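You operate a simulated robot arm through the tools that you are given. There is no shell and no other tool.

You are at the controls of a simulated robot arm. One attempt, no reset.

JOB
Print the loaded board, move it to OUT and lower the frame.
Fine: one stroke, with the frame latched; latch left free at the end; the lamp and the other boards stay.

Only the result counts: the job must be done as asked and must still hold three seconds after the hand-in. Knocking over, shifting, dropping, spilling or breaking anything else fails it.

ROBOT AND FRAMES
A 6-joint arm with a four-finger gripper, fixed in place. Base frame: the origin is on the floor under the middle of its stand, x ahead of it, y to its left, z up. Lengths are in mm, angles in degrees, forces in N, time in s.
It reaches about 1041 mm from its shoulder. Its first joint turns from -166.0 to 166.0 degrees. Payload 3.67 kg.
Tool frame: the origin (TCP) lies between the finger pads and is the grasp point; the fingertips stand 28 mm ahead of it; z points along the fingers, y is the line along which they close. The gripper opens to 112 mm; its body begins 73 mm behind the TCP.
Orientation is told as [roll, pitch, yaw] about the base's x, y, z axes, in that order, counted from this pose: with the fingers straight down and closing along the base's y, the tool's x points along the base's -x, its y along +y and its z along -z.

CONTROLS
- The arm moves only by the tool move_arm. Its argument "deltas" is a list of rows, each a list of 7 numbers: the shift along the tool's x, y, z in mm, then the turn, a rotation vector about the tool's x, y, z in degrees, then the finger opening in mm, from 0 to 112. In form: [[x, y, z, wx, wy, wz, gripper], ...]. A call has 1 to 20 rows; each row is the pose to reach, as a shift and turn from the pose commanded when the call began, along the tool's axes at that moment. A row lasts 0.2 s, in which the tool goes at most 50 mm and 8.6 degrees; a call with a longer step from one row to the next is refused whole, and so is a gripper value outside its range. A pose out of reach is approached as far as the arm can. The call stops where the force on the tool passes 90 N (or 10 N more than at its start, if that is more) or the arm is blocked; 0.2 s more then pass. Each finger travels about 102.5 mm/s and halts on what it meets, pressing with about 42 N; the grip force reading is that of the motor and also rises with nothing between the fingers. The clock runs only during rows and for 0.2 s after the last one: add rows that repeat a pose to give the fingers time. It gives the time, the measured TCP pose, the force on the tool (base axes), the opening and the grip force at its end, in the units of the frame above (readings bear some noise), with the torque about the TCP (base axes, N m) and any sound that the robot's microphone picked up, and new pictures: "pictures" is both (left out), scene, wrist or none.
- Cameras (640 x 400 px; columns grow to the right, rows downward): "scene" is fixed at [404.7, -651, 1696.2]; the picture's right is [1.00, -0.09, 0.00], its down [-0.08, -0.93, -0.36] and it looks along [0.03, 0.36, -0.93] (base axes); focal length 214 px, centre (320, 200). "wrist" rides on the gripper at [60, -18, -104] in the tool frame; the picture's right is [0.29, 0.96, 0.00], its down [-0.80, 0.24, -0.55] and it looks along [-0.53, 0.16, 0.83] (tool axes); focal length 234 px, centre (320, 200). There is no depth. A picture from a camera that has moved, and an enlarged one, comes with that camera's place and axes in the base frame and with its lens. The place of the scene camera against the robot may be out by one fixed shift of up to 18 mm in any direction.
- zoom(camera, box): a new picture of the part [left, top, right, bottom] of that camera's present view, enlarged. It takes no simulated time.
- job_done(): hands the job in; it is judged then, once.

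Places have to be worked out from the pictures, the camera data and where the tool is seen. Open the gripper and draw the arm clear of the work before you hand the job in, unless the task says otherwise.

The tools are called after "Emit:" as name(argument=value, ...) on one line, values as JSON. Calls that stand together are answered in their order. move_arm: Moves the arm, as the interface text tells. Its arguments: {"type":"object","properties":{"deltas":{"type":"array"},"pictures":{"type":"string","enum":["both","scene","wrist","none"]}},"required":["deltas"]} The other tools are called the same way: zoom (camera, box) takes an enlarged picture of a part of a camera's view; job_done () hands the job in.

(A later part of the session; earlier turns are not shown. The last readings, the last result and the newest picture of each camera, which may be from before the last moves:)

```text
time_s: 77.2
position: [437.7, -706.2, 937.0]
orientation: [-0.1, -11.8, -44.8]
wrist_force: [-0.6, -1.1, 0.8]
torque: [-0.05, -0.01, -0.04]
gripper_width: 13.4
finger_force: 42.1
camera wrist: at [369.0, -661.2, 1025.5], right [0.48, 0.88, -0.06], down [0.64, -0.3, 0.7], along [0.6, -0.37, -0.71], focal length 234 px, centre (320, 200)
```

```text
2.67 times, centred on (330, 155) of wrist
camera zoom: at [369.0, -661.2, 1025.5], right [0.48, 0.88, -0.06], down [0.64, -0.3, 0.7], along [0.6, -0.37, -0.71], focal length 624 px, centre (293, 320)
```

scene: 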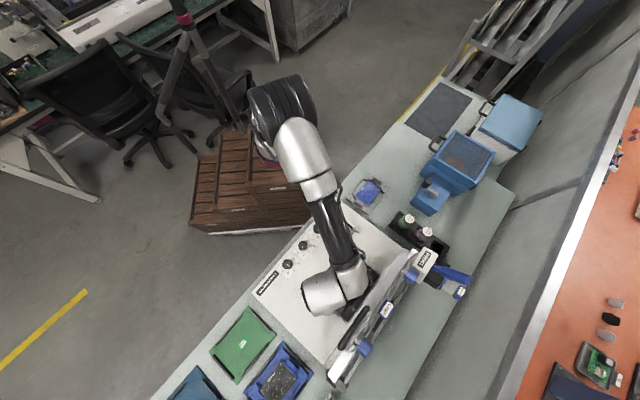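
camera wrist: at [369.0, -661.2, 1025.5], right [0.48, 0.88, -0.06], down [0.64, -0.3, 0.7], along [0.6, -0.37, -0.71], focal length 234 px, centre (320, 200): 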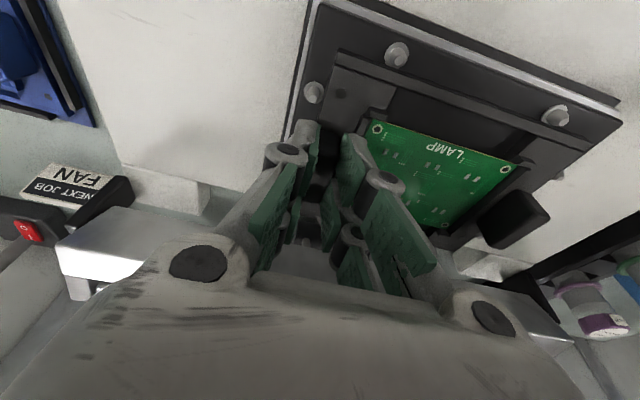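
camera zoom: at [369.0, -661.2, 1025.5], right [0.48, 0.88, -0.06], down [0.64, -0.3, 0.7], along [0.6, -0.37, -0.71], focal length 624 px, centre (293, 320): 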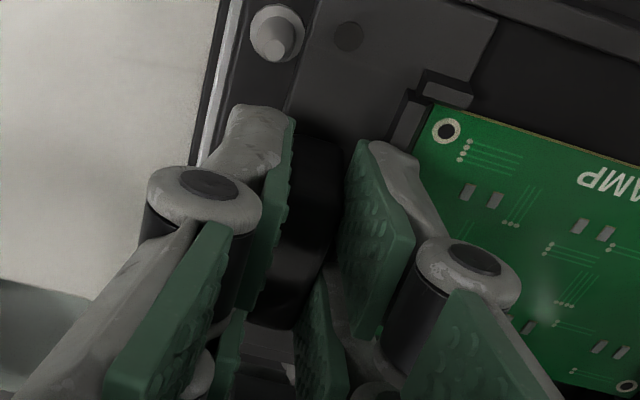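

It holds at 13.4 mm, but only near the top of the tab. I open slightly, go 3 mm deeper while watching the force, and close again.

Emit:
move_arm(deltas=[[0, 0, 0, 0, 0, 0, 18], [0, 0, 1.5, 0, 0, 0, 18], [0, 0, 3.2, 0, 0, 0, 18]], pictures="none")

Emit:
move_arm(deltas=[[0, 0, 0, 0, 0, 0, 10], [0, 0, 0, 0, 0, 0, 4], [0, 0, 0, 0, 0, 0, 4], [0, 0, -2, 0, 0, 0, 4]], pictures="wrist")

```text
time_s: 78.0
position: [439.1, -705.9, 934.7]
orientation: [-0.2, -11.8, -44.9]
wrist_force: [0.1, -0.2, 0.8]
torque: [0.06, 0.04, 0.03]
gripper_width: 18.0
finger_force: 0.1
```

```text
time_s: 79.0
position: [437.4, -706.2, 935.9]
orientation: [-0.1, -11.8, -44.9]
wrist_force: [-0.4, 0.6, 0.4]
torque: [-0.07, 0.04, 0.0]
gripper_width: 13.6
finger_force: 42.4
camera wrist: at [369.3, -661.3, 1024.4], right [0.48, 0.88, -0.06], down [0.64, -0.3, 0.7], along [0.6, -0.37, -0.71], focal length 234 px, centre (320, 200)
```

wrist: 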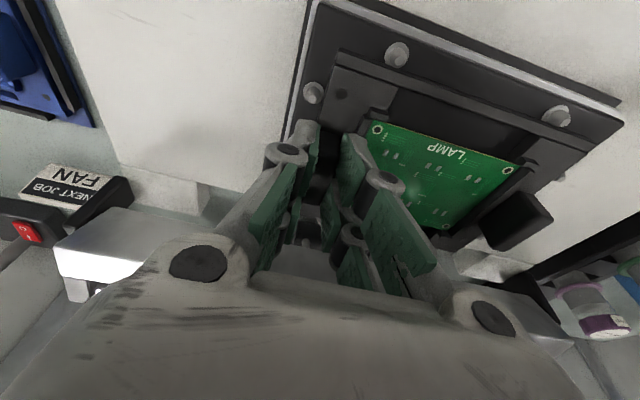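

Good grip at 13.6 mm. I lift straight up by 12 mm and check the weight and the level of the carrier.

Emit:
move_arm(deltas=[[-0.8, 0, -3.9, 0, 0, 0, 4], [-1.6, 0, -7.8, 0, 0, 0, 4], [-2.5, 0, -11.7, 0, 0, 0, 4], [-2.5, 0, -11.7, 0, 0, 0, 4]], pictures="both")

Emit:
zoom(camera="wrist", box=[260, 0, 640, 240])

```text
time_s: 80.0
position: [438.7, -705.5, 948.6]
orientation: [-0.1, -11.9, -45.0]
wrist_force: [0.2, -0.8, -0.5]
torque: [-0.05, 0.08, 0.01]
gripper_width: 13.6
finger_force: 42.2
camera wrist: at [369.3, -660.8, 1037.1], right [0.48, 0.88, -0.06], down [0.64, -0.3, 0.7], along [0.6, -0.37, -0.71], focal length 234 px, centre (320, 200)
```

scene: 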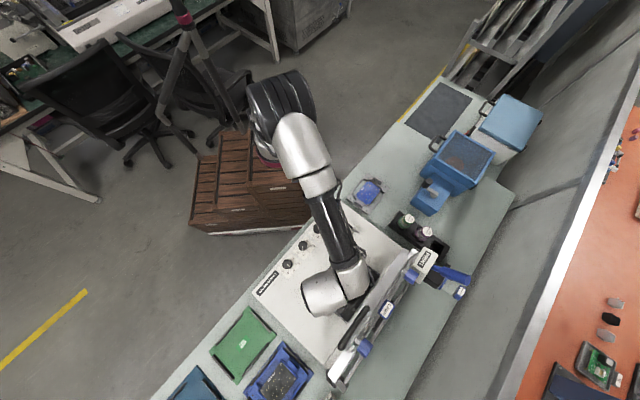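
wrist: 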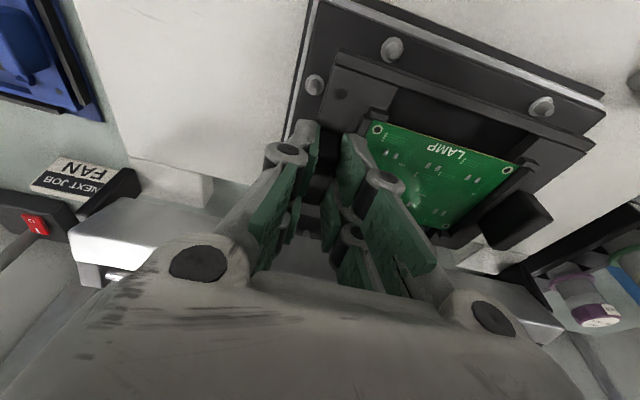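

```text
1.67 times, centred on (450, 120) of wrist
camera zoom: at [369.3, -660.8, 1037.1], right [0.48, 0.88, -0.06], down [0.64, -0.3, 0.7], along [0.6, -0.37, -0.71], focal length 390 px, centre (103, 333)
```

zoom: 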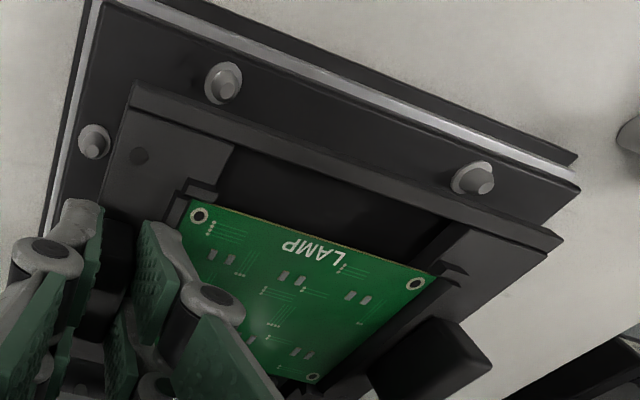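

The carrier comes up level and rigid in the grip. I raise it clear of the pins, then draw it toward the robot, away from the open frame.

Emit:
move_arm(deltas=[[-5.1, 0, -24.5, 0, 0, 0, 4], [-10.2, 0, -48.9, 0, 0, 0, 4], [7.3, 0, -62.8, 0, 0, 0, 4], [26.9, 0, -66.9, 0, 0, 0, 4], [46.5, 0, -71, 0, 0, 0, 4], [66, 0, -75.1, 0, 0, 0, 4], [85.6, 0, -79.2, 0, 0, 0, 4], [105.2, 0, -83.2, 0, 0, 0, 4], [134.6, 0, -89.4, 0, 0, 0, 4]], pictures="both")

Emit:
zoom(camera="wrist", box=[0, 0, 480, 260])

Emit:
zoom(camera="scene", box=[180, 240, 400, 400])

```text
time_s: 82.0
position: [332.7, -600.7, 1008.9]
orientation: [-0.1, -11.8, -44.9]
wrist_force: [0.1, 0.1, -0.8]
torque: [-0.03, 0.11, 0.0]
gripper_width: 13.6
finger_force: 42.0
camera wrist: at [263.3, -556.4, 1097.6], right [0.48, 0.88, -0.06], down [0.64, -0.3, 0.7], along [0.6, -0.37, -0.71], focal length 234 px, centre (320, 200)
```

scene: 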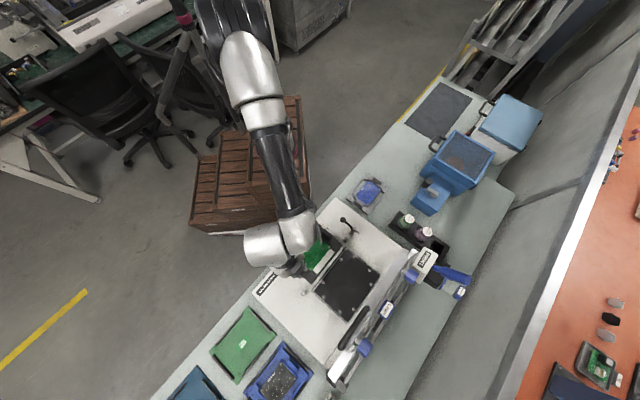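
wrist: 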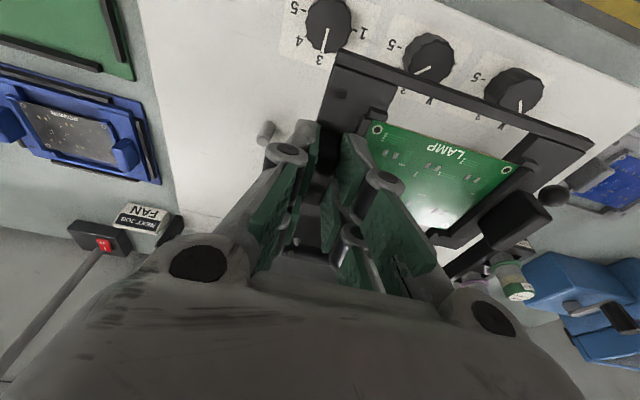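

```text
1.33 times, centred on (240, 130) of wrist
camera zoom: at [263.3, -556.4, 1097.6], right [0.48, 0.88, -0.06], down [0.64, -0.3, 0.7], along [0.6, -0.37, -0.71], focal length 312 px, centre (427, 293)
```

zoom: 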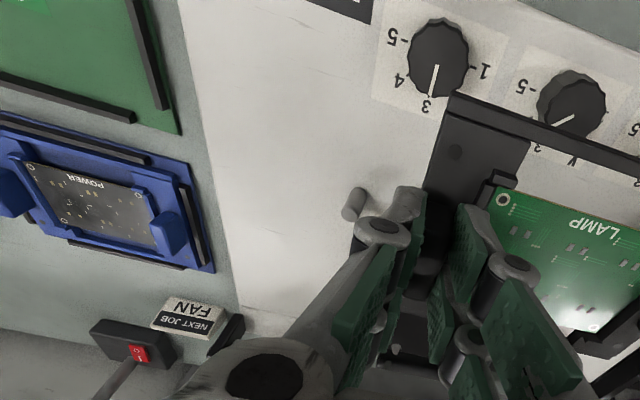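

```text
2.50 times, centred on (290, 320) of scene
camera zoom: at [404.7, -651.0, 1696.2], right [1.0, -0.09, 0.0], down [-0.08, -0.93, -0.36], along [0.03, 0.36, -0.93], focal length 536 px, centre (395, -100)
```

zoom: 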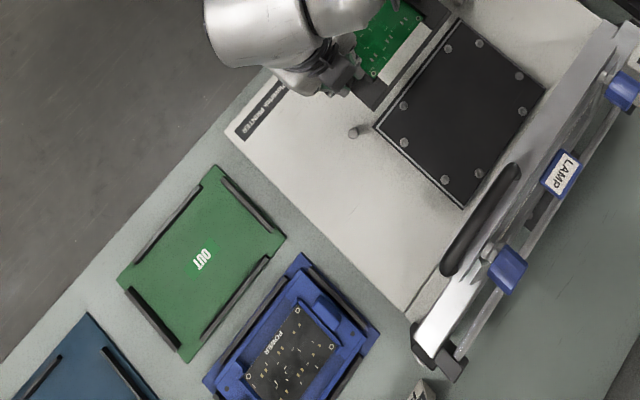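

The carrier is safely out. I move left and back a bit so the camera gets a full view of the OUT mat before placing.

Emit:
move_arm(deltas=[[19.6, -35, -4.1, 0, 0, 0, 4], [39.2, -70, -8.2, 0, 0, 0, 4], [58.7, -105, -12.3, 0, 0, 0, 4], [78.3, -140.5, -16.4, 0, 0, 0, 4]], pictures="both")

Emit:
zoom(camera="wrist", box=[60, 0, 340, 175])

Emit:
zoom(camera="scene", box=[190, 290, 310, 400])

```text
time_s: 83.0
position: [177.9, -642.4, 1007.4]
orientation: [-0.1, -11.8, -44.9]
wrist_force: [0.7, -0.6, -0.5]
torque: [-0.08, 0.07, -0.05]
gripper_width: 13.7
finger_force: 41.6
camera wrist: at [107.8, -597.3, 1097.4], right [0.48, 0.88, -0.06], down [0.64, -0.3, 0.7], along [0.6, -0.37, -0.71], focal length 234 px, centre (320, 200)
```

scene: 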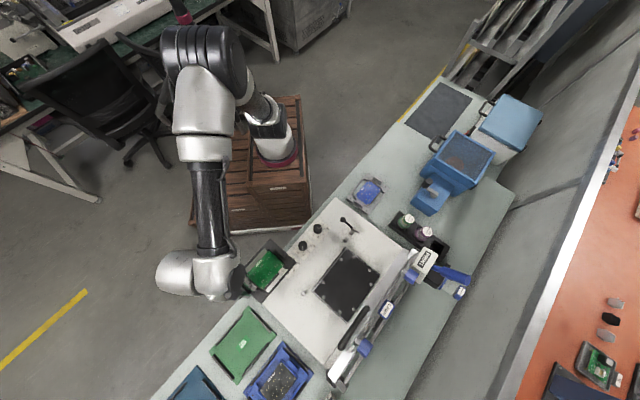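
wrist: 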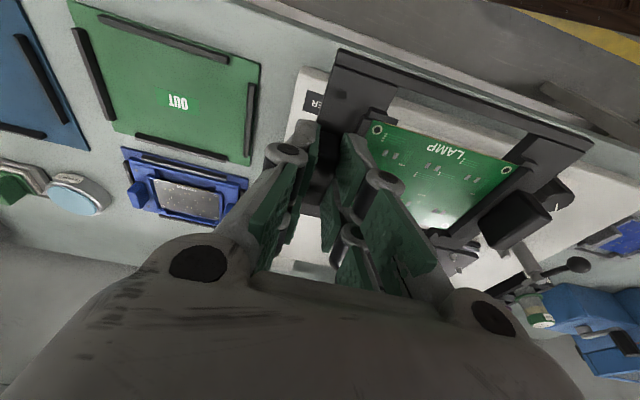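

```text
2.29 times, centred on (200, 88) of wrist
camera zoom: at [107.8, -597.3, 1097.4], right [0.48, 0.88, -0.06], down [0.64, -0.3, 0.7], along [0.6, -0.37, -0.71], focal length 535 px, centre (594, 457)
```

zoom: 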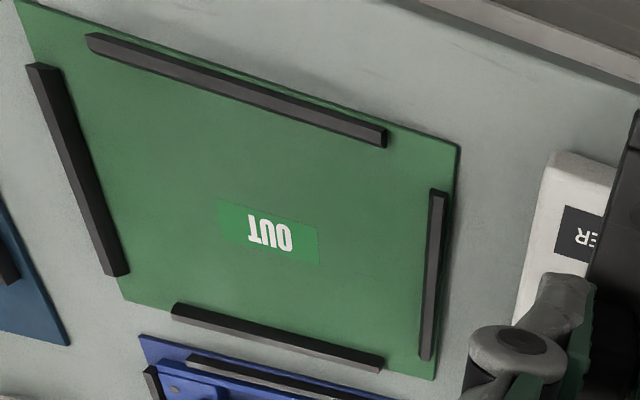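

```text
3.64 times, centred on (250, 345) of scene
camera zoom: at [404.7, -651.0, 1696.2], right [1.0, -0.09, 0.0], down [-0.08, -0.93, -0.36], along [0.03, 0.36, -0.93], focal length 780 px, centre (574, -327)
```

zoom: 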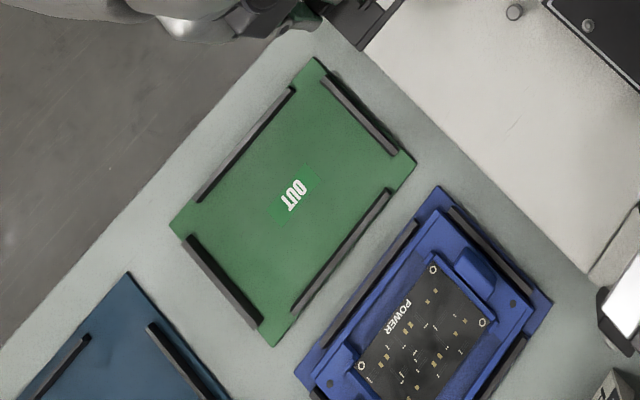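

From this view the OUT rails lie at a≈-568/-404 and b≈591/714 in machine axes, parallel to the printer; the slot centre is about (117,-805). I carry the board above it, still about 120 mm up.

Emit:
move_arm(deltas=[[-12, -38, 2.5, 0, 0, 0, 4], [-24, -76, 5, 0, 0, 0, 4], [-36, -114, 7.5, 0, 0, 0, 4], [-48, -152, 10, 0, 0, 0, 4], [-59, -190, 12.3, 0, 0, 0, 4], [-70, -227, 14.6, 0, 0, 0, 4]], pictures="both")

Emit:
zoom(camera="wrist", box=[220, 0, 600, 240])

Emit:
zoom(camera="scene", box=[190, 290, 310, 400])

```text
time_s: 84.4
position: [67.7, -854.2, 1010.9]
orientation: [0.0, -11.8, -44.9]
wrist_force: [0.8, 0.1, 0.7]
torque: [-0.07, 0.09, -0.01]
gripper_width: 13.3
finger_force: 42.0
camera wrist: at [-2.7, -809.2, 1098.8], right [0.48, 0.88, -0.06], down [0.64, -0.3, 0.7], along [0.6, -0.37, -0.71], focal length 234 px, centre (320, 200)
```

scene: 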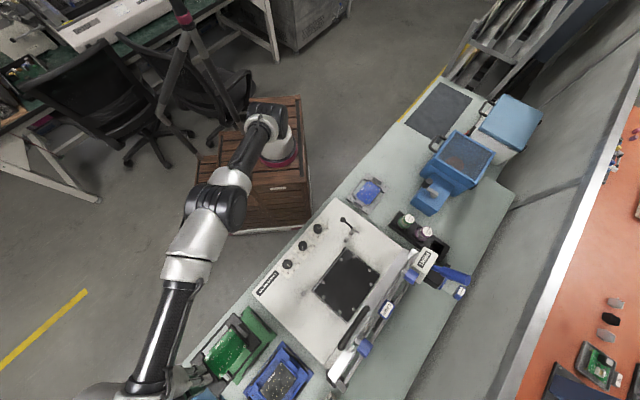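
wrist: 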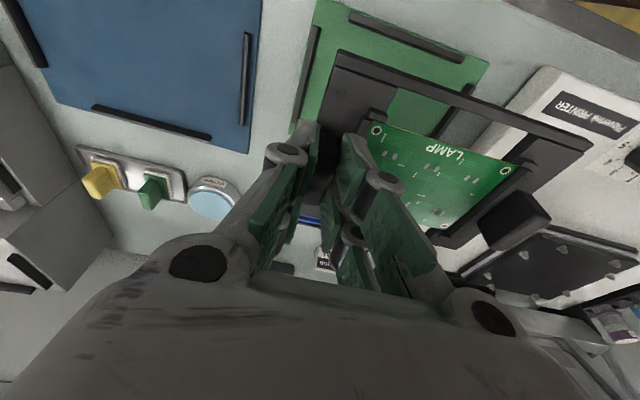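

```text
1.67 times, centred on (410, 120) of wrist
camera zoom: at [-2.7, -809.2, 1098.8], right [0.48, 0.88, -0.06], down [0.64, -0.3, 0.7], along [0.6, -0.37, -0.71], focal length 390 px, centre (170, 333)
```

zoom: 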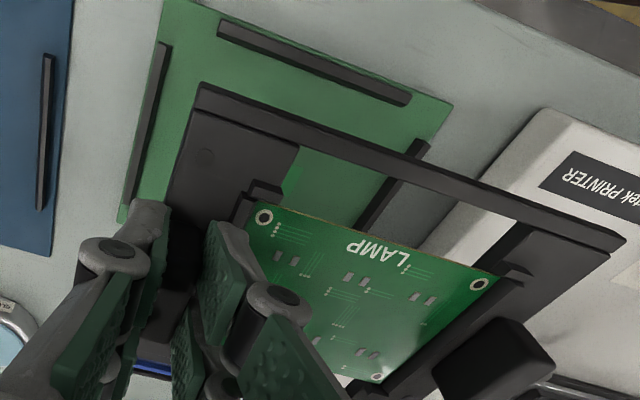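

```text
3.64 times, centred on (250, 345) of scene
camera zoom: at [404.7, -651.0, 1696.2], right [1.0, -0.09, 0.0], down [-0.08, -0.93, -0.36], along [0.03, 0.36, -0.93], focal length 780 px, centre (574, -327)
```

zoom: 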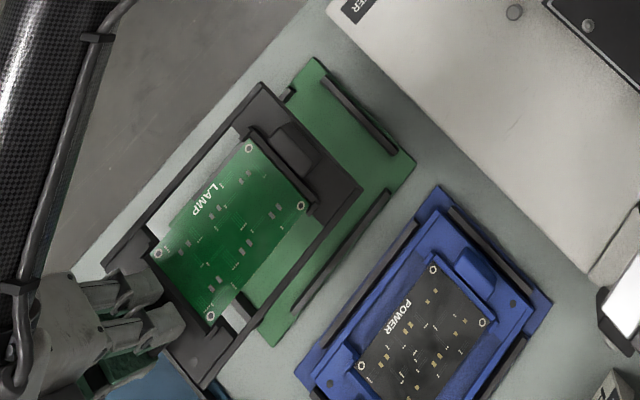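

Triangulating the rails from both views puts their tops at z≈825 and the slot centre at (a,b)≈(-494.5,662), with several millimetres of clearance around the carrier. I correct by 8 mm each way and lower to about 30 mm above the rails.

Emit:
move_arm(deltas=[[-2, -4, 21, 0, 0, 0, 4], [0, -8, 45, 0, 0, 0, 4], [6.7, -8, 75, 0, 0, 0, 4], [13.4, -8, 104.5, 0, 0, 0, 4]], pictures="both")

Emit:
zoom(camera="wrist", box=[220, 0, 600, 240])

Emit:
zoom(camera="scene", box=[190, 290, 310, 400])

```text
time_s: 85.4
position: [67.3, -865.4, 906.1]
orientation: [-0.2, -11.8, -44.9]
wrist_force: [-0.7, 0.0, 0.4]
torque: [-0.05, 0.03, -0.04]
gripper_width: 13.4
finger_force: 42.1
camera wrist: at [-1.8, -821.8, 994.6], right [0.48, 0.88, -0.06], down [0.64, -0.3, 0.7], along [0.6, -0.38, -0.71], focal length 234 px, centre (320, 200)
```

scene: 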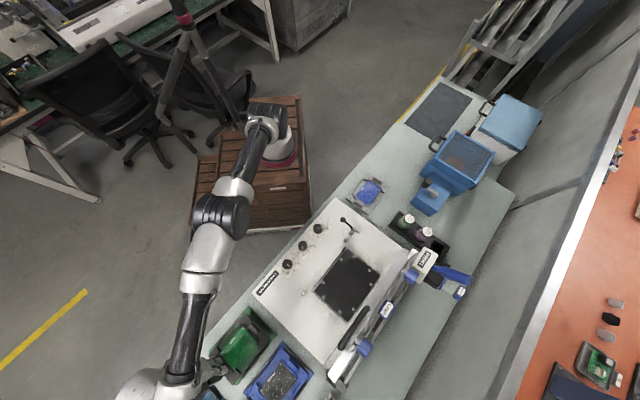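
wrist: 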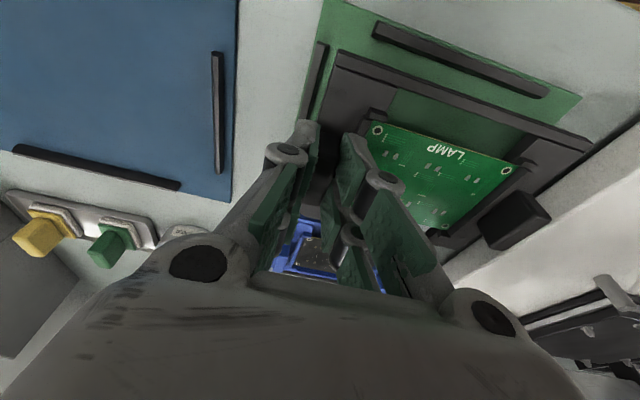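

```text
1.67 times, centred on (410, 120) of wrist
camera zoom: at [-1.8, -821.8, 994.6], right [0.48, 0.88, -0.06], down [0.64, -0.3, 0.7], along [0.6, -0.38, -0.71], focal length 390 px, centre (170, 333)
```

zoom: 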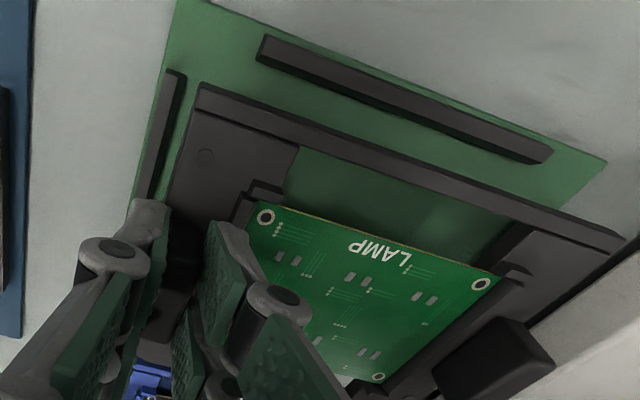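

```text
3.64 times, centred on (250, 345) of scene
camera zoom: at [404.7, -651.0, 1696.2], right [1.0, -0.09, 0.0], down [-0.08, -0.93, -0.36], along [0.03, 0.36, -0.93], focal length 780 px, centre (574, -327)
```

zoom: 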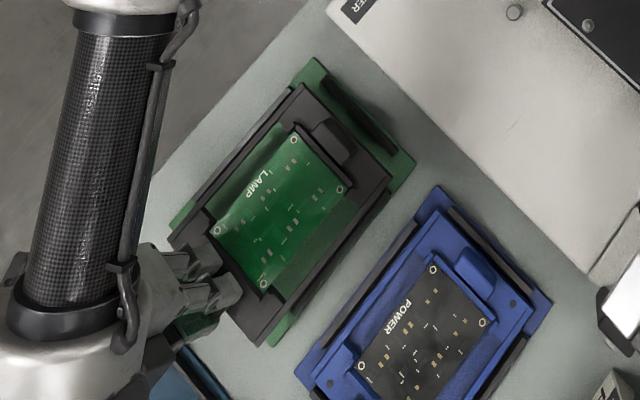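

Measured again from close up: the carrier is within 2 mm of the slot centre and parallel to the rails. I trim 1–2 mm and lower 30 mm.

Emit:
move_arm(deltas=[[1.1, 1.6, 10, 0, 0, 0, 4], [3.1, 1.6, 19.8, 0, 0, 0, 4], [5.2, 1.6, 29.6, 0, 0, 0, 4]], pictures="both")

Emit:
zoom(camera="wrist", box=[260, 0, 640, 240])

Emit:
zoom(camera="scene", box=[190, 290, 310, 400])

```text
time_s: 86.2
position: [67.6, -864.2, 874.0]
orientation: [-0.1, -11.8, -44.9]
wrist_force: [-1.7, -2.4, 0.2]
torque: [-0.06, -0.01, -0.07]
gripper_width: 13.6
finger_force: 41.6
camera wrist: at [-1.9, -820.4, 962.5], right [0.48, 0.88, -0.06], down [0.64, -0.3, 0.7], along [0.6, -0.38, -0.71], focal length 234 px, centre (320, 200)
```

scene: 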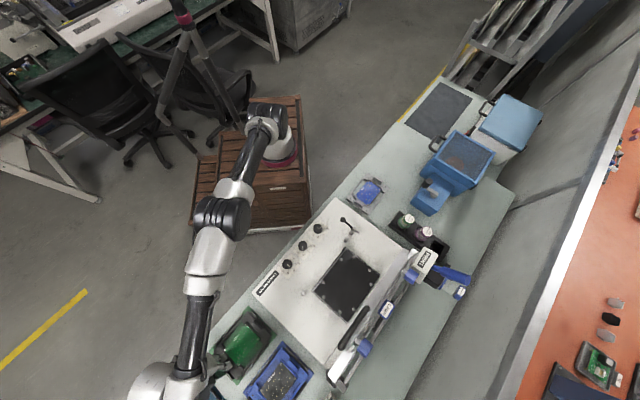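
wrist: 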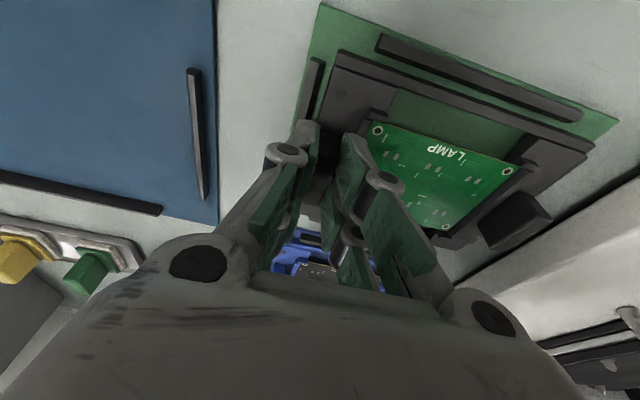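

```text
1.67 times, centred on (450, 120) of wrist
camera zoom: at [-1.9, -820.4, 962.5], right [0.48, 0.88, -0.06], down [0.64, -0.3, 0.7], along [0.6, -0.38, -0.71], focal length 390 px, centre (103, 333)
```

zoom: 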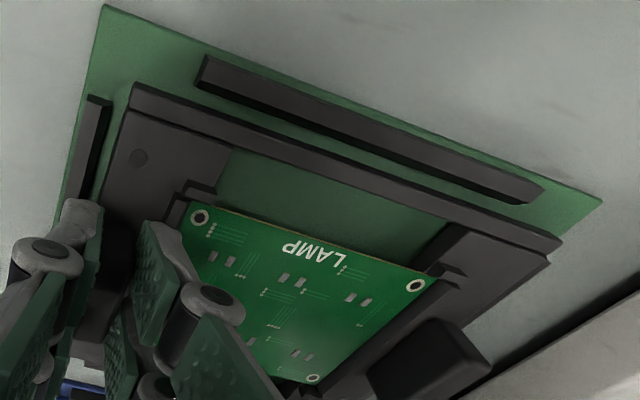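

```text
3.64 times, centred on (250, 345) of scene
camera zoom: at [404.7, -651.0, 1696.2], right [1.0, -0.09, 0.0], down [-0.08, -0.93, -0.36], along [0.03, 0.36, -0.93], focal length 780 px, centre (574, -327)
```

zoom: 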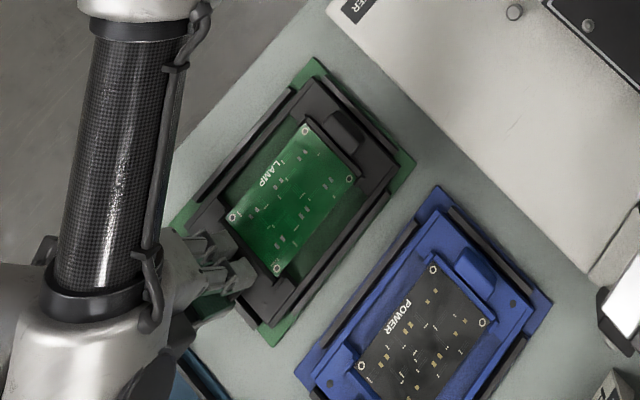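

The carrier is inside the rails on all sides. I lower in 2 mm steps and watch for contact.

Emit:
move_arm(deltas=[[0.4, 0, 2, 0, 0, 0, 4], [0.8, 0, 3.9, 0, 0, 0, 4], [1.2, 0, 5.9, 0, 0, 0, 4]], pictures="none")

```text
time_s: 87.0
position: [68.4, -866.5, 871.4]
orientation: [-0.2, -11.8, -44.9]
wrist_force: [-6.7, -2.7, 13.1]
torque: [0.37, 0.44, -0.22]
gripper_width: 13.5
finger_force: 42.0
```

Contact: 13 N upward at z=871. I check from both cameras that the carrier sits on the mat, not on a rail.

Emit:
zoom(camera="wrist", box=[280, 30, 480, 150])

Emit:
zoom(camera="wrist", box=[440, 60, 640, 240])

Emit:
zoom(camera="scene", box=[230, 300, 310, 390])

```text
3.20 times, centred on (380, 90) of wrist
camera zoom: at [-1.6, -820.5, 958.8], right [0.48, 0.88, -0.06], down [0.64, -0.3, 0.7], along [0.6, -0.38, -0.71], focal length 749 px, centre (128, 552)
```

zoom: 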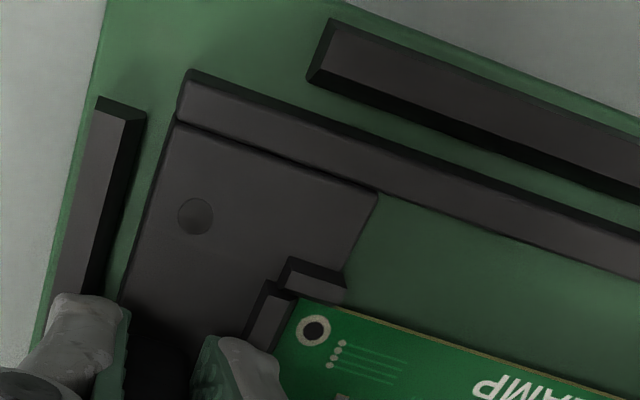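

```text
2.22 times, centred on (540, 150) of wrist
camera zoom: at [-1.6, -820.5, 958.8], right [0.48, 0.88, -0.06], down [0.64, -0.3, 0.7], along [0.6, -0.38, -0.71], focal length 520 px, centre (-169, 311)
```

zoom: 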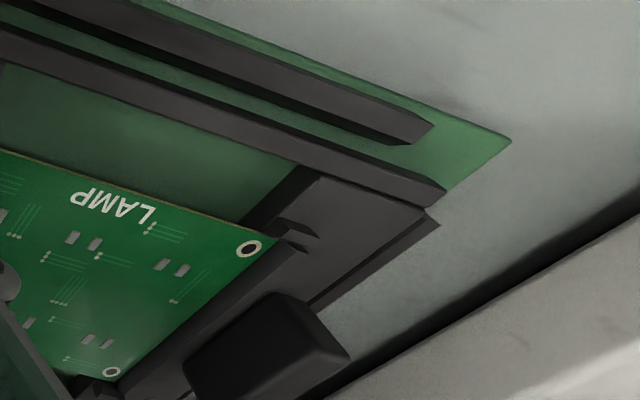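

```text
4.44 times, centred on (270, 345) of scene
camera zoom: at [404.7, -651.0, 1696.2], right [1.0, -0.09, 0.0], down [-0.08, -0.93, -0.36], along [0.03, 0.36, -0.93], focal length 953 px, centre (542, -444)
```

zoom: 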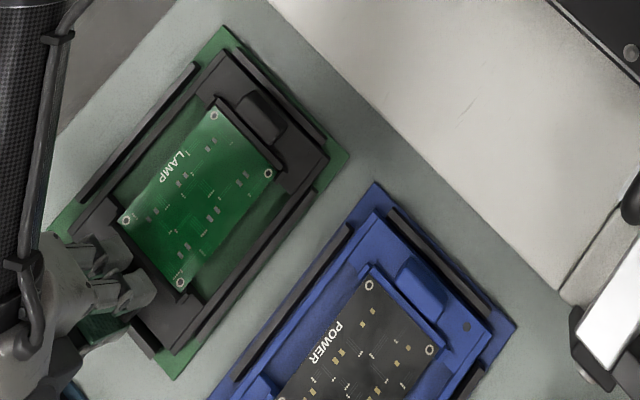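

Emit:
zoom(camera="scene", box=[266, 304, 312, 346])

Emit:
zoom(camera="scene", box=[235, 335, 295, 390])

Emit:
zoom(camera="wrist", box=[520, 80, 640, 180])

```text
9.52 times, centred on (289, 325) of scene
camera zoom: at [404.7, -651.0, 1696.2], right [1.0, -0.09, 0.0], down [-0.08, -0.93, -0.36], along [0.03, 0.36, -0.93], focal length 2043 px, centre (615, -990)
```

zoom: 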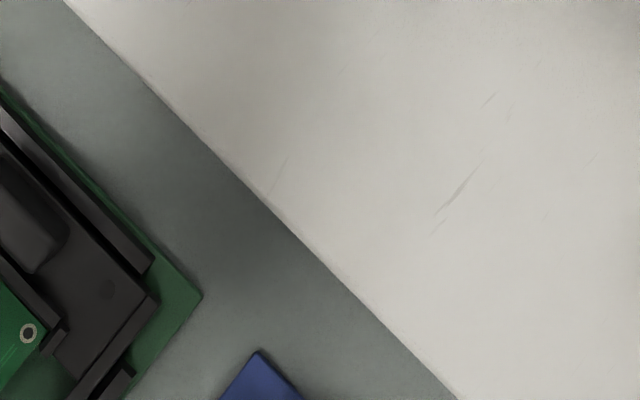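

```text
7.27 times, centred on (265, 362) of scene
camera zoom: at [404.7, -651.0, 1696.2], right [1.0, -0.09, 0.0], down [-0.08, -0.93, -0.36], along [0.03, 0.36, -0.93], focal length 1560 px, centre (720, -982)
```

zoom: 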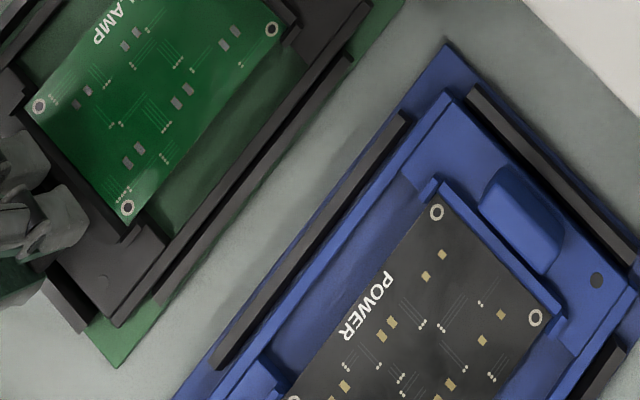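

```text
4.00 times, centred on (580, 130) of wrist
camera zoom: at [-1.6, -820.5, 958.8], right [0.48, 0.88, -0.06], down [0.64, -0.3, 0.7], along [0.6, -0.38, -0.71], focal length 937 px, centre (-720, 480)
```

zoom: 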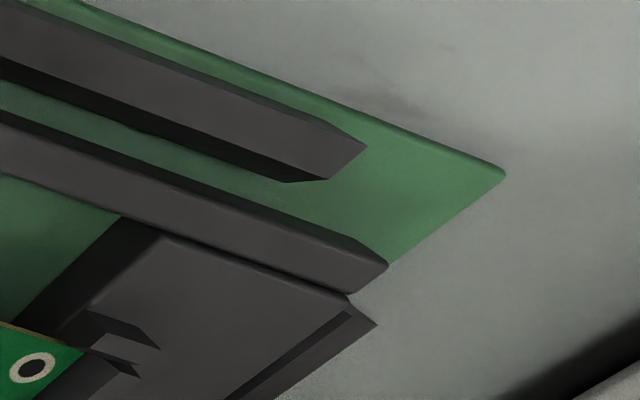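

The right-hand gap looks tight and there is a sideways force of about 7 N, so the carrier's right edge is brushing that rail. I lift 5 mm, shift 3 mm left and lower again.

Emit:
move_arm(deltas=[[-1, -0.5, -4.9, 0, 0, 0, 4], [-1, -3, -4.9, 0, 0, 0, 4]], pictures="none")

Emit:
move_arm(deltas=[[0.4, 0, 2, 0, 0, 0, 4], [0.8, 0, 3.9, 0, 0, 0, 4]], pictures="none")

Emit:
move_arm(deltas=[[0.3, 0, 1.5, 0, 0, 0, 4], [0.6, 0, 3, 0, 0, 0, 4]], pictures="both")

Emit:
zoom(camera="scene", box=[225, 295, 305, 390])

Emit:
zoom(camera="wrist", box=[480, 80, 640, 200])

```text
time_s: 87.6
position: [67.0, -866.3, 872.2]
orientation: [0.1, -11.7, -44.9]
wrist_force: [-1.7, 4.7, -2.0]
torque: [0.2, 0.24, 0.15]
gripper_width: 13.5
finger_force: 42.2
```

```text
time_s: 88.2
position: [65.8, -866.7, 869.5]
orientation: [-0.2, -12.0, -44.9]
wrist_force: [-3.8, 6.1, 11.0]
torque: [0.38, 0.22, -0.05]
gripper_width: 13.4
finger_force: 42.0
```

```text
time_s: 88.8
position: [67.1, -866.9, 870.5]
orientation: [-0.5, -12.0, -44.7]
wrist_force: [-4.2, 13.9, 38.9]
torque: [0.56, 0.19, 0.04]
gripper_width: 13.5
finger_force: 41.8
camera wrist: at [-3.2, -822.0, 958.5], right [0.48, 0.88, -0.07], down [0.64, -0.3, 0.71], along [0.6, -0.38, -0.71], focal length 234 px, centre (320, 200)
```

scene: 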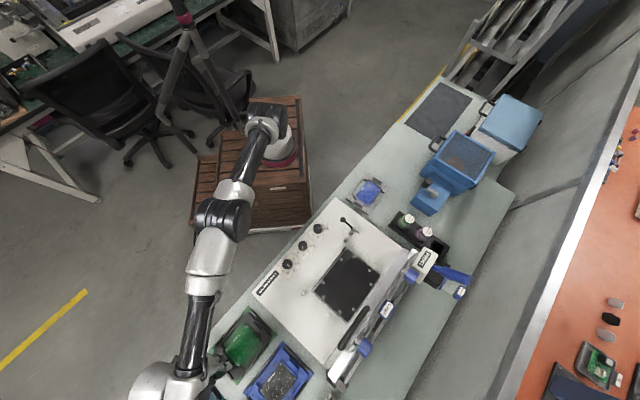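
wrist: 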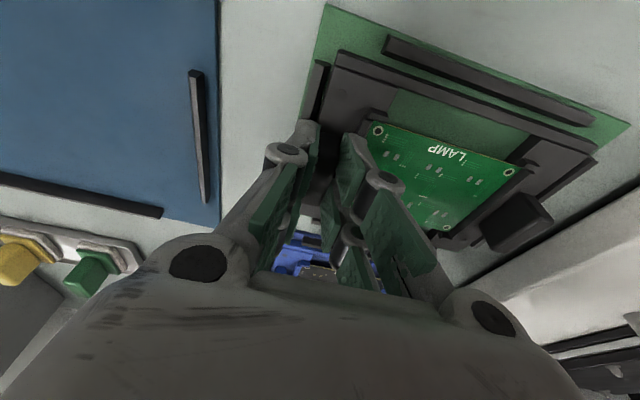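

```text
4.21 times, centred on (265, 342) of scene
camera zoom: at [404.7, -651.0, 1696.2], right [1.0, -0.09, 0.0], down [-0.08, -0.93, -0.36], along [0.03, 0.36, -0.93], focal length 903 px, centre (552, -400)
```

zoom: 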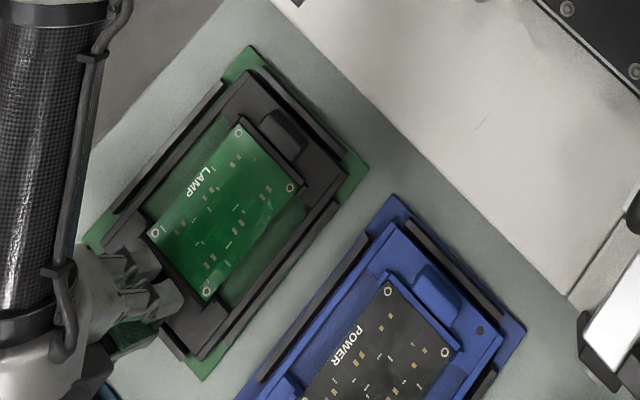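

```text
3.33 times, centred on (560, 140) of wrist
camera zoom: at [-3.2, -822.0, 958.5], right [0.48, 0.88, -0.07], down [0.64, -0.3, 0.71], along [0.6, -0.38, -0.71], focal length 781 px, centre (-480, 400)
```

zoom: 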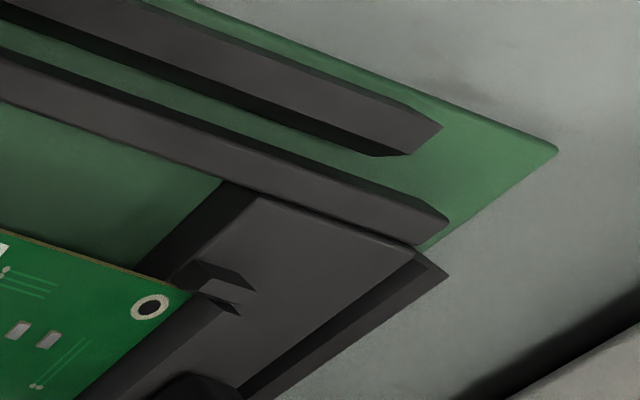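

Emit:
zoom(camera="wrist", box=[280, 30, 420, 150])

Emit:
zoom(camera="scene", box=[245, 300, 295, 345])

Emit:
zoom(camera="scene", box=[240, 335, 290, 380])

```text
3.33 times, centred on (350, 90) of wrist
camera zoom: at [-3.2, -822.0, 958.5], right [0.48, 0.88, -0.07], down [0.64, -0.3, 0.71], along [0.6, -0.38, -0.71], focal length 781 px, centre (220, 567)
```

zoom: 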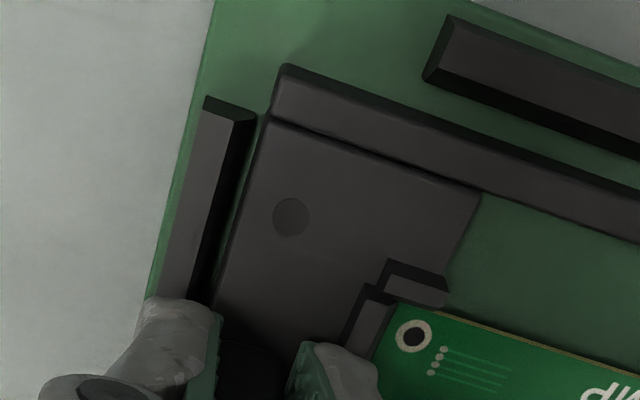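

```text
8.89 times, centred on (270, 322) of scene
camera zoom: at [404.7, -651.0, 1696.2], right [1.0, -0.09, 0.0], down [-0.08, -0.93, -0.36], along [0.03, 0.36, -0.93], focal length 1906 px, centre (764, -889)
```

zoom: 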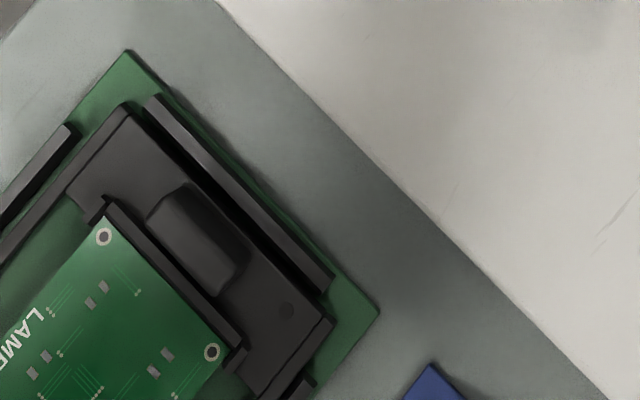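

```text
8.89 times, centred on (265, 358) of scene
camera zoom: at [404.7, -651.0, 1696.2], right [1.0, -0.09, 0.0], down [-0.08, -0.93, -0.36], along [0.03, 0.36, -0.93], focal length 1906 px, centre (809, -1200)
```

zoom: 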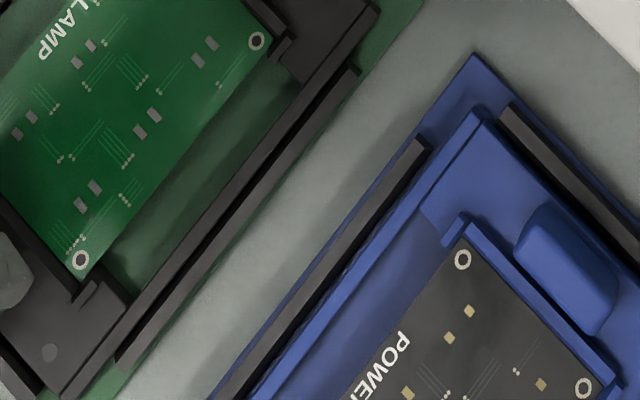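

The carrier lies between all four rails. I ease the downward press, centre it by 1.5 mm and release the tab.

Emit:
move_arm(deltas=[[-0.6, 1.5, -3, 0, 0, 0, 4], [-0.6, 1.5, -3, 0, 0, 0, 4]], pictures="none")

Emit:
move_arm(deltas=[[0, 0, 0, 0, 0, 0, 16], [0, 0, 0, 0, 0, 0, 22], [0, 0, 0, 0, 0, 0, 22]], pictures="both")

Emit:
zoom(camera="scene", box=[225, 295, 305, 390])

Emit:
zoom(camera="wrist", box=[260, 0, 640, 240])

```text
time_s: 89.4
position: [66.4, -866.9, 868.8]
orientation: [-0.2, -11.8, -44.9]
wrist_force: [-9.3, -5.4, 27.0]
torque: [-0.87, -0.63, -0.3]
gripper_width: 13.3
finger_force: 41.7
```

```text
time_s: 90.2
position: [68.3, -864.8, 868.2]
orientation: [0.0, -11.7, -44.9]
wrist_force: [3.6, 2.3, 13.1]
torque: [0.33, 0.0, -0.04]
gripper_width: 26.1
finger_force: 2.2
camera wrist: at [-1.0, -820.9, 957.1], right [0.48, 0.88, -0.06], down [0.64, -0.3, 0.7], along [0.6, -0.37, -0.71], focal length 234 px, centre (320, 200)
```

scene: 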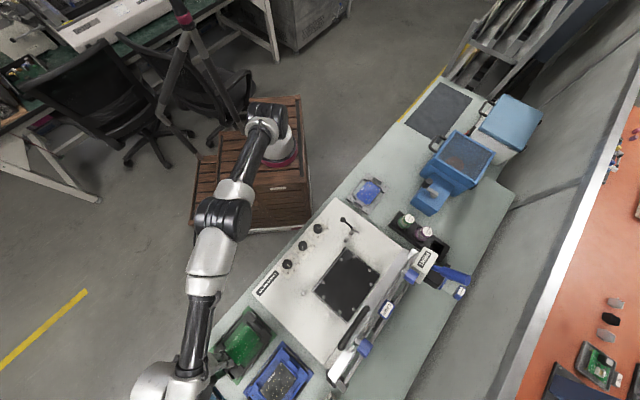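
wrist: 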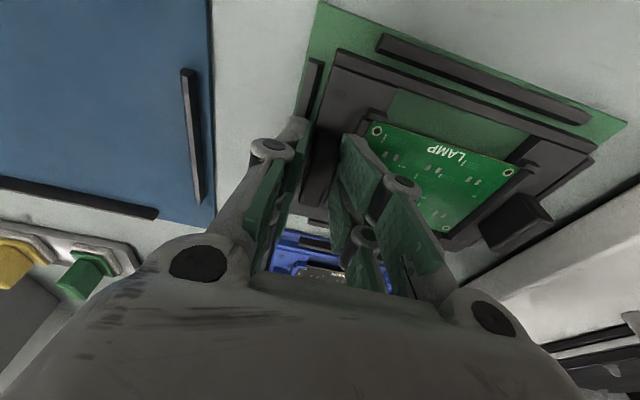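

```text
4.21 times, centred on (265, 342) of scene
camera zoom: at [404.7, -651.0, 1696.2], right [1.0, -0.09, 0.0], down [-0.08, -0.93, -0.36], along [0.03, 0.36, -0.93], focal length 903 px, centre (552, -400)
```

zoom: 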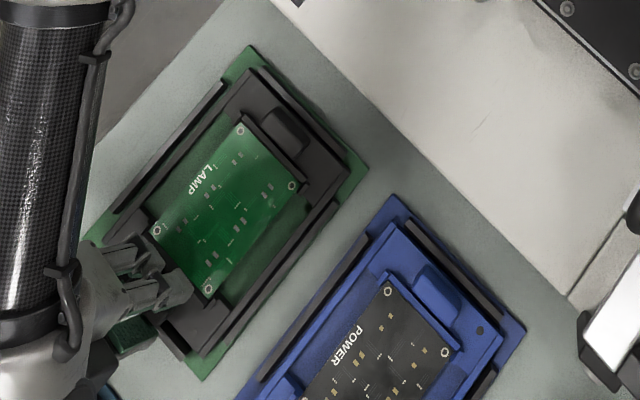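

```text
1.67 times, centred on (450, 120) of wrist
camera zoom: at [-1.0, -820.9, 957.1], right [0.48, 0.88, -0.06], down [0.64, -0.3, 0.7], along [0.6, -0.37, -0.71], focal length 390 px, centre (103, 333)
```

zoom: 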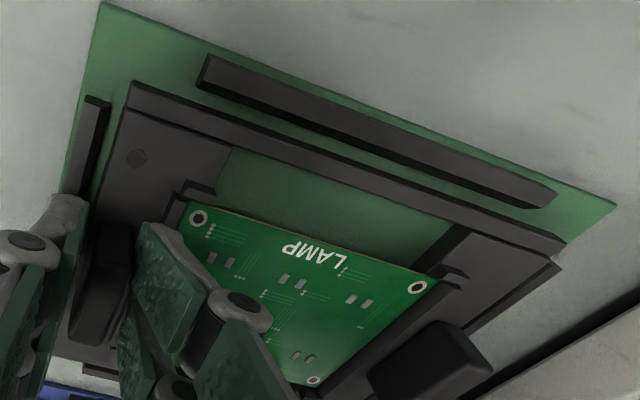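

The jaws are open but one fingertip still presses lightly (13 N) on the carrier. I rise straight up immediately.

Emit:
move_arm(deltas=[[-0.6, 0, -2.9, 0, 0, 0, 22], [-1.6, 0, -7.8, 0, 0, 0, 22], [-4.1, 0, -19.6, 0, 0, 0, 24], [-8.2, 0, -39.2, 0, 0, 0, 30], [-14.3, 0, -68.5, 0, 0, 0, 40]], pictures="both")

Emit:
zoom(camera="wrist", box=[240, 0, 600, 220])

Emit:
zoom(camera="scene", box=[225, 295, 305, 390])

```text
time_s: 91.4
position: [67.7, -864.8, 937.9]
orientation: [0.0, -11.8, -44.9]
wrist_force: [0.1, -0.5, 0.0]
torque: [0.05, 0.02, -0.02]
gripper_width: 39.9
finger_force: 0.1
camera wrist: at [-1.8, -820.8, 1026.4], right [0.48, 0.88, -0.06], down [0.64, -0.3, 0.7], along [0.6, -0.37, -0.71], focal length 234 px, centre (320, 200)
```

scene: 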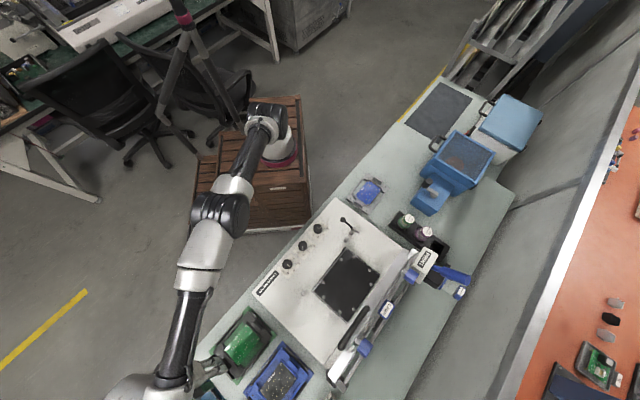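
wrist: 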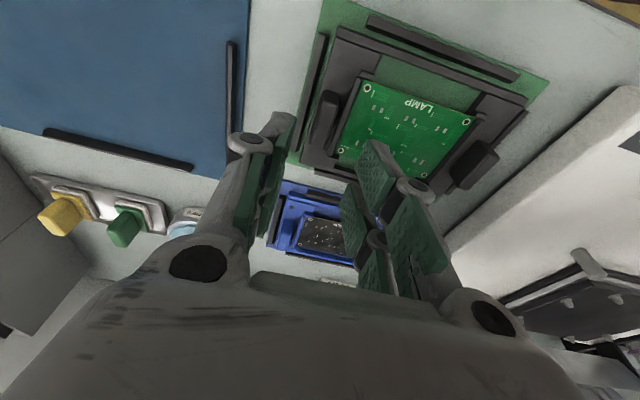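

```text
1.78 times, centred on (420, 110) of wrist
camera zoom: at [-1.8, -820.8, 1026.4], right [0.48, 0.88, -0.06], down [0.64, -0.3, 0.7], along [0.6, -0.37, -0.71], focal length 416 px, centre (142, 360)
```

zoom: 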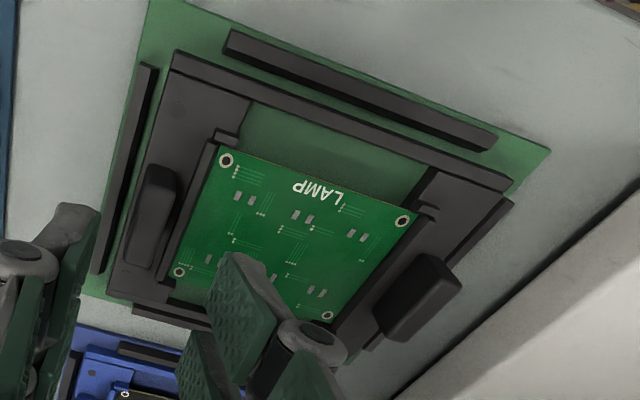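

```text
4.21 times, centred on (265, 342) of scene
camera zoom: at [404.7, -651.0, 1696.2], right [1.0, -0.09, 0.0], down [-0.08, -0.93, -0.36], along [0.03, 0.36, -0.93], focal length 903 px, centre (552, -400)
```

zoom: 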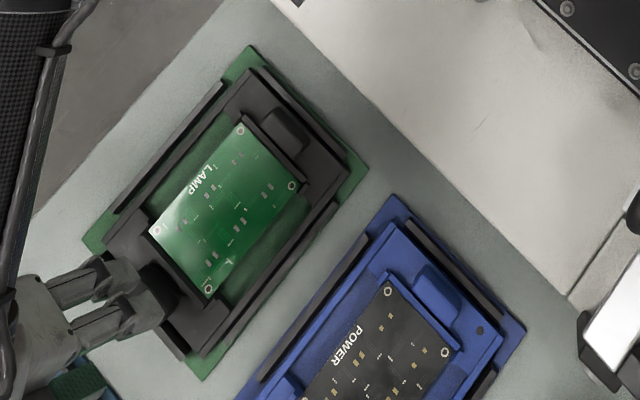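

The LAMP carrier rests squarely inside the OUT rails. Now the frame must come down: I rise, level the tool and travel back toward the raised handle.

Emit:
move_arm(deltas=[[-3, 0, -35, 0, 2.4, 0, 50], [-4, 0, -70, 0, 4.8, 0, 50], [15, 0, -100, 0, 7.2, 0, 50], [32, 0, -132, 0, 9.6, 0, 50], [47.6, 0, -163.3, 0, 11.8, 0, 50]], pictures="none")

Emit:
move_arm(deltas=[[-11, 30, -10, 0, 0, 7.4, 50], [-22, 61, -20, 0, 0, 14.8, 50], [-33, 91, -31, 0, 0, 22.2, 50], [-45, 122, -41, 0, 0, 29.7, 50], [-56, 152, -52, 0, 0, 37.1, 50], [-67, 183, -62, 0, 0, 44.5, 50], [-78, 213, -72, 0, 0, 51.9, 50], [-89, 244, -83, 0, 0, 59.3, 50], [-100, 274, -93, 0, 0, 66.7, 50], [-112, 305, -103, 0, 0, 74.2, 50], [-123, 335, -114, 0, 0, 81.6, 50], [-134, 366, -124, 0, 0, 89, 50]], pictures="both")

```text
time_s: 92.6
position: [13.9, -796.5, 1084.3]
orientation: [-0.1, 0.1, -44.9]
wrist_force: [-0.4, -0.2, -0.3]
torque: [-0.01, 0.0, -0.02]
gripper_width: 49.9
finger_force: 0.0
out of reach, approached as far as the arm can: row 2, 3, 4, 5
```

```text
time_s: 95.2
position: [367.9, -633.2, 1209.1]
orientation: [-0.1, -0.1, -134.1]
wrist_force: [0.0, -0.3, 0.2]
torque: [-0.05, -0.03, 0.04]
gripper_width: 50.1
finger_force: 0.1
camera wrist: at [396.1, -576.8, 1311.9], right [0.89, -0.46, 0.0], down [-0.38, -0.74, 0.55], along [-0.26, -0.49, -0.83], focal length 234 px, centre (320, 200)
```

scene: 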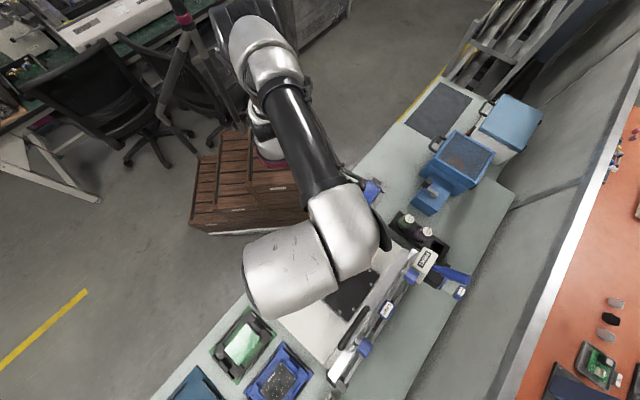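
wrist: 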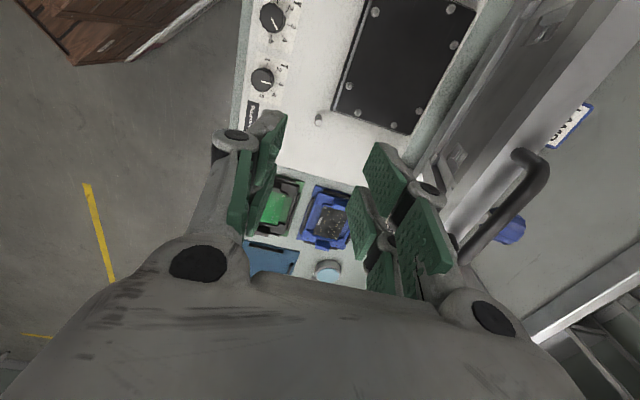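

I am back in front of the raised frame. I approach above its handle along the same path I left by.

Emit:
move_arm(deltas=[[-4, 42, -2, 0, 0, 0, 50], [-8, 84, -2, 0, 0, 0, 50], [-11.8, 124, -2, 0, 0, 0, 50]], pictures="both")

Emit:
zoom(camera="wrist", box=[220, 60, 460, 260])

```text
time_s: 96.0
position: [448.4, -726.1, 1213.8]
orientation: [0.1, -0.1, -134.0]
wrist_force: [-0.1, 1.4, 2.3]
torque: [-0.07, -0.07, 0.0]
gripper_width: 49.9
finger_force: 0.0
camera wrist: at [477.7, -669.1, 1315.4], right [0.89, -0.46, 0.0], down [-0.38, -0.74, 0.56], along [-0.25, -0.49, -0.83], focal length 234 px, centre (320, 200)
```

scene: 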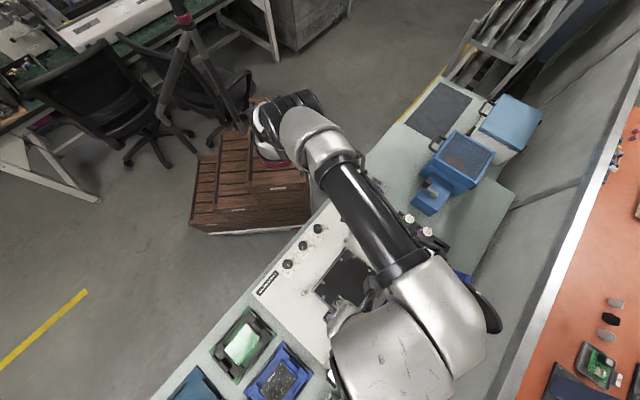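
wrist: 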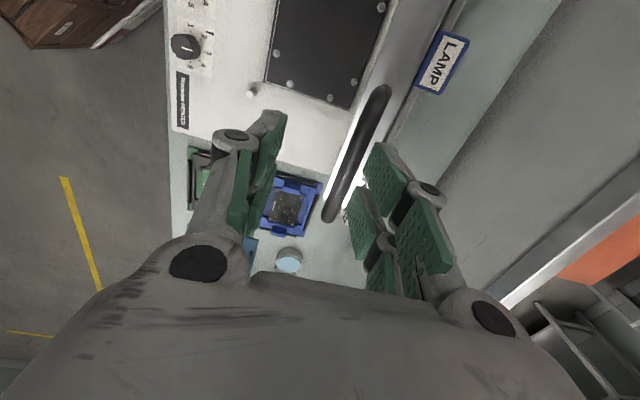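

```text
2.00 times, centred on (340, 160) of wrist
camera zoom: at [477.7, -669.1, 1315.4], right [0.89, -0.46, 0.0], down [-0.38, -0.74, 0.56], along [-0.25, -0.49, -0.83], focal length 468 px, centre (280, 280)
```

zoom: 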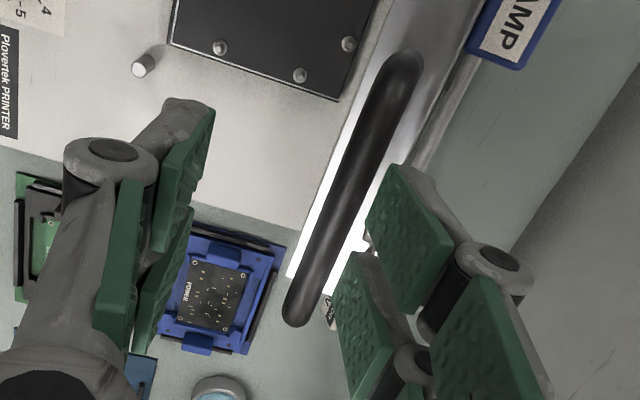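

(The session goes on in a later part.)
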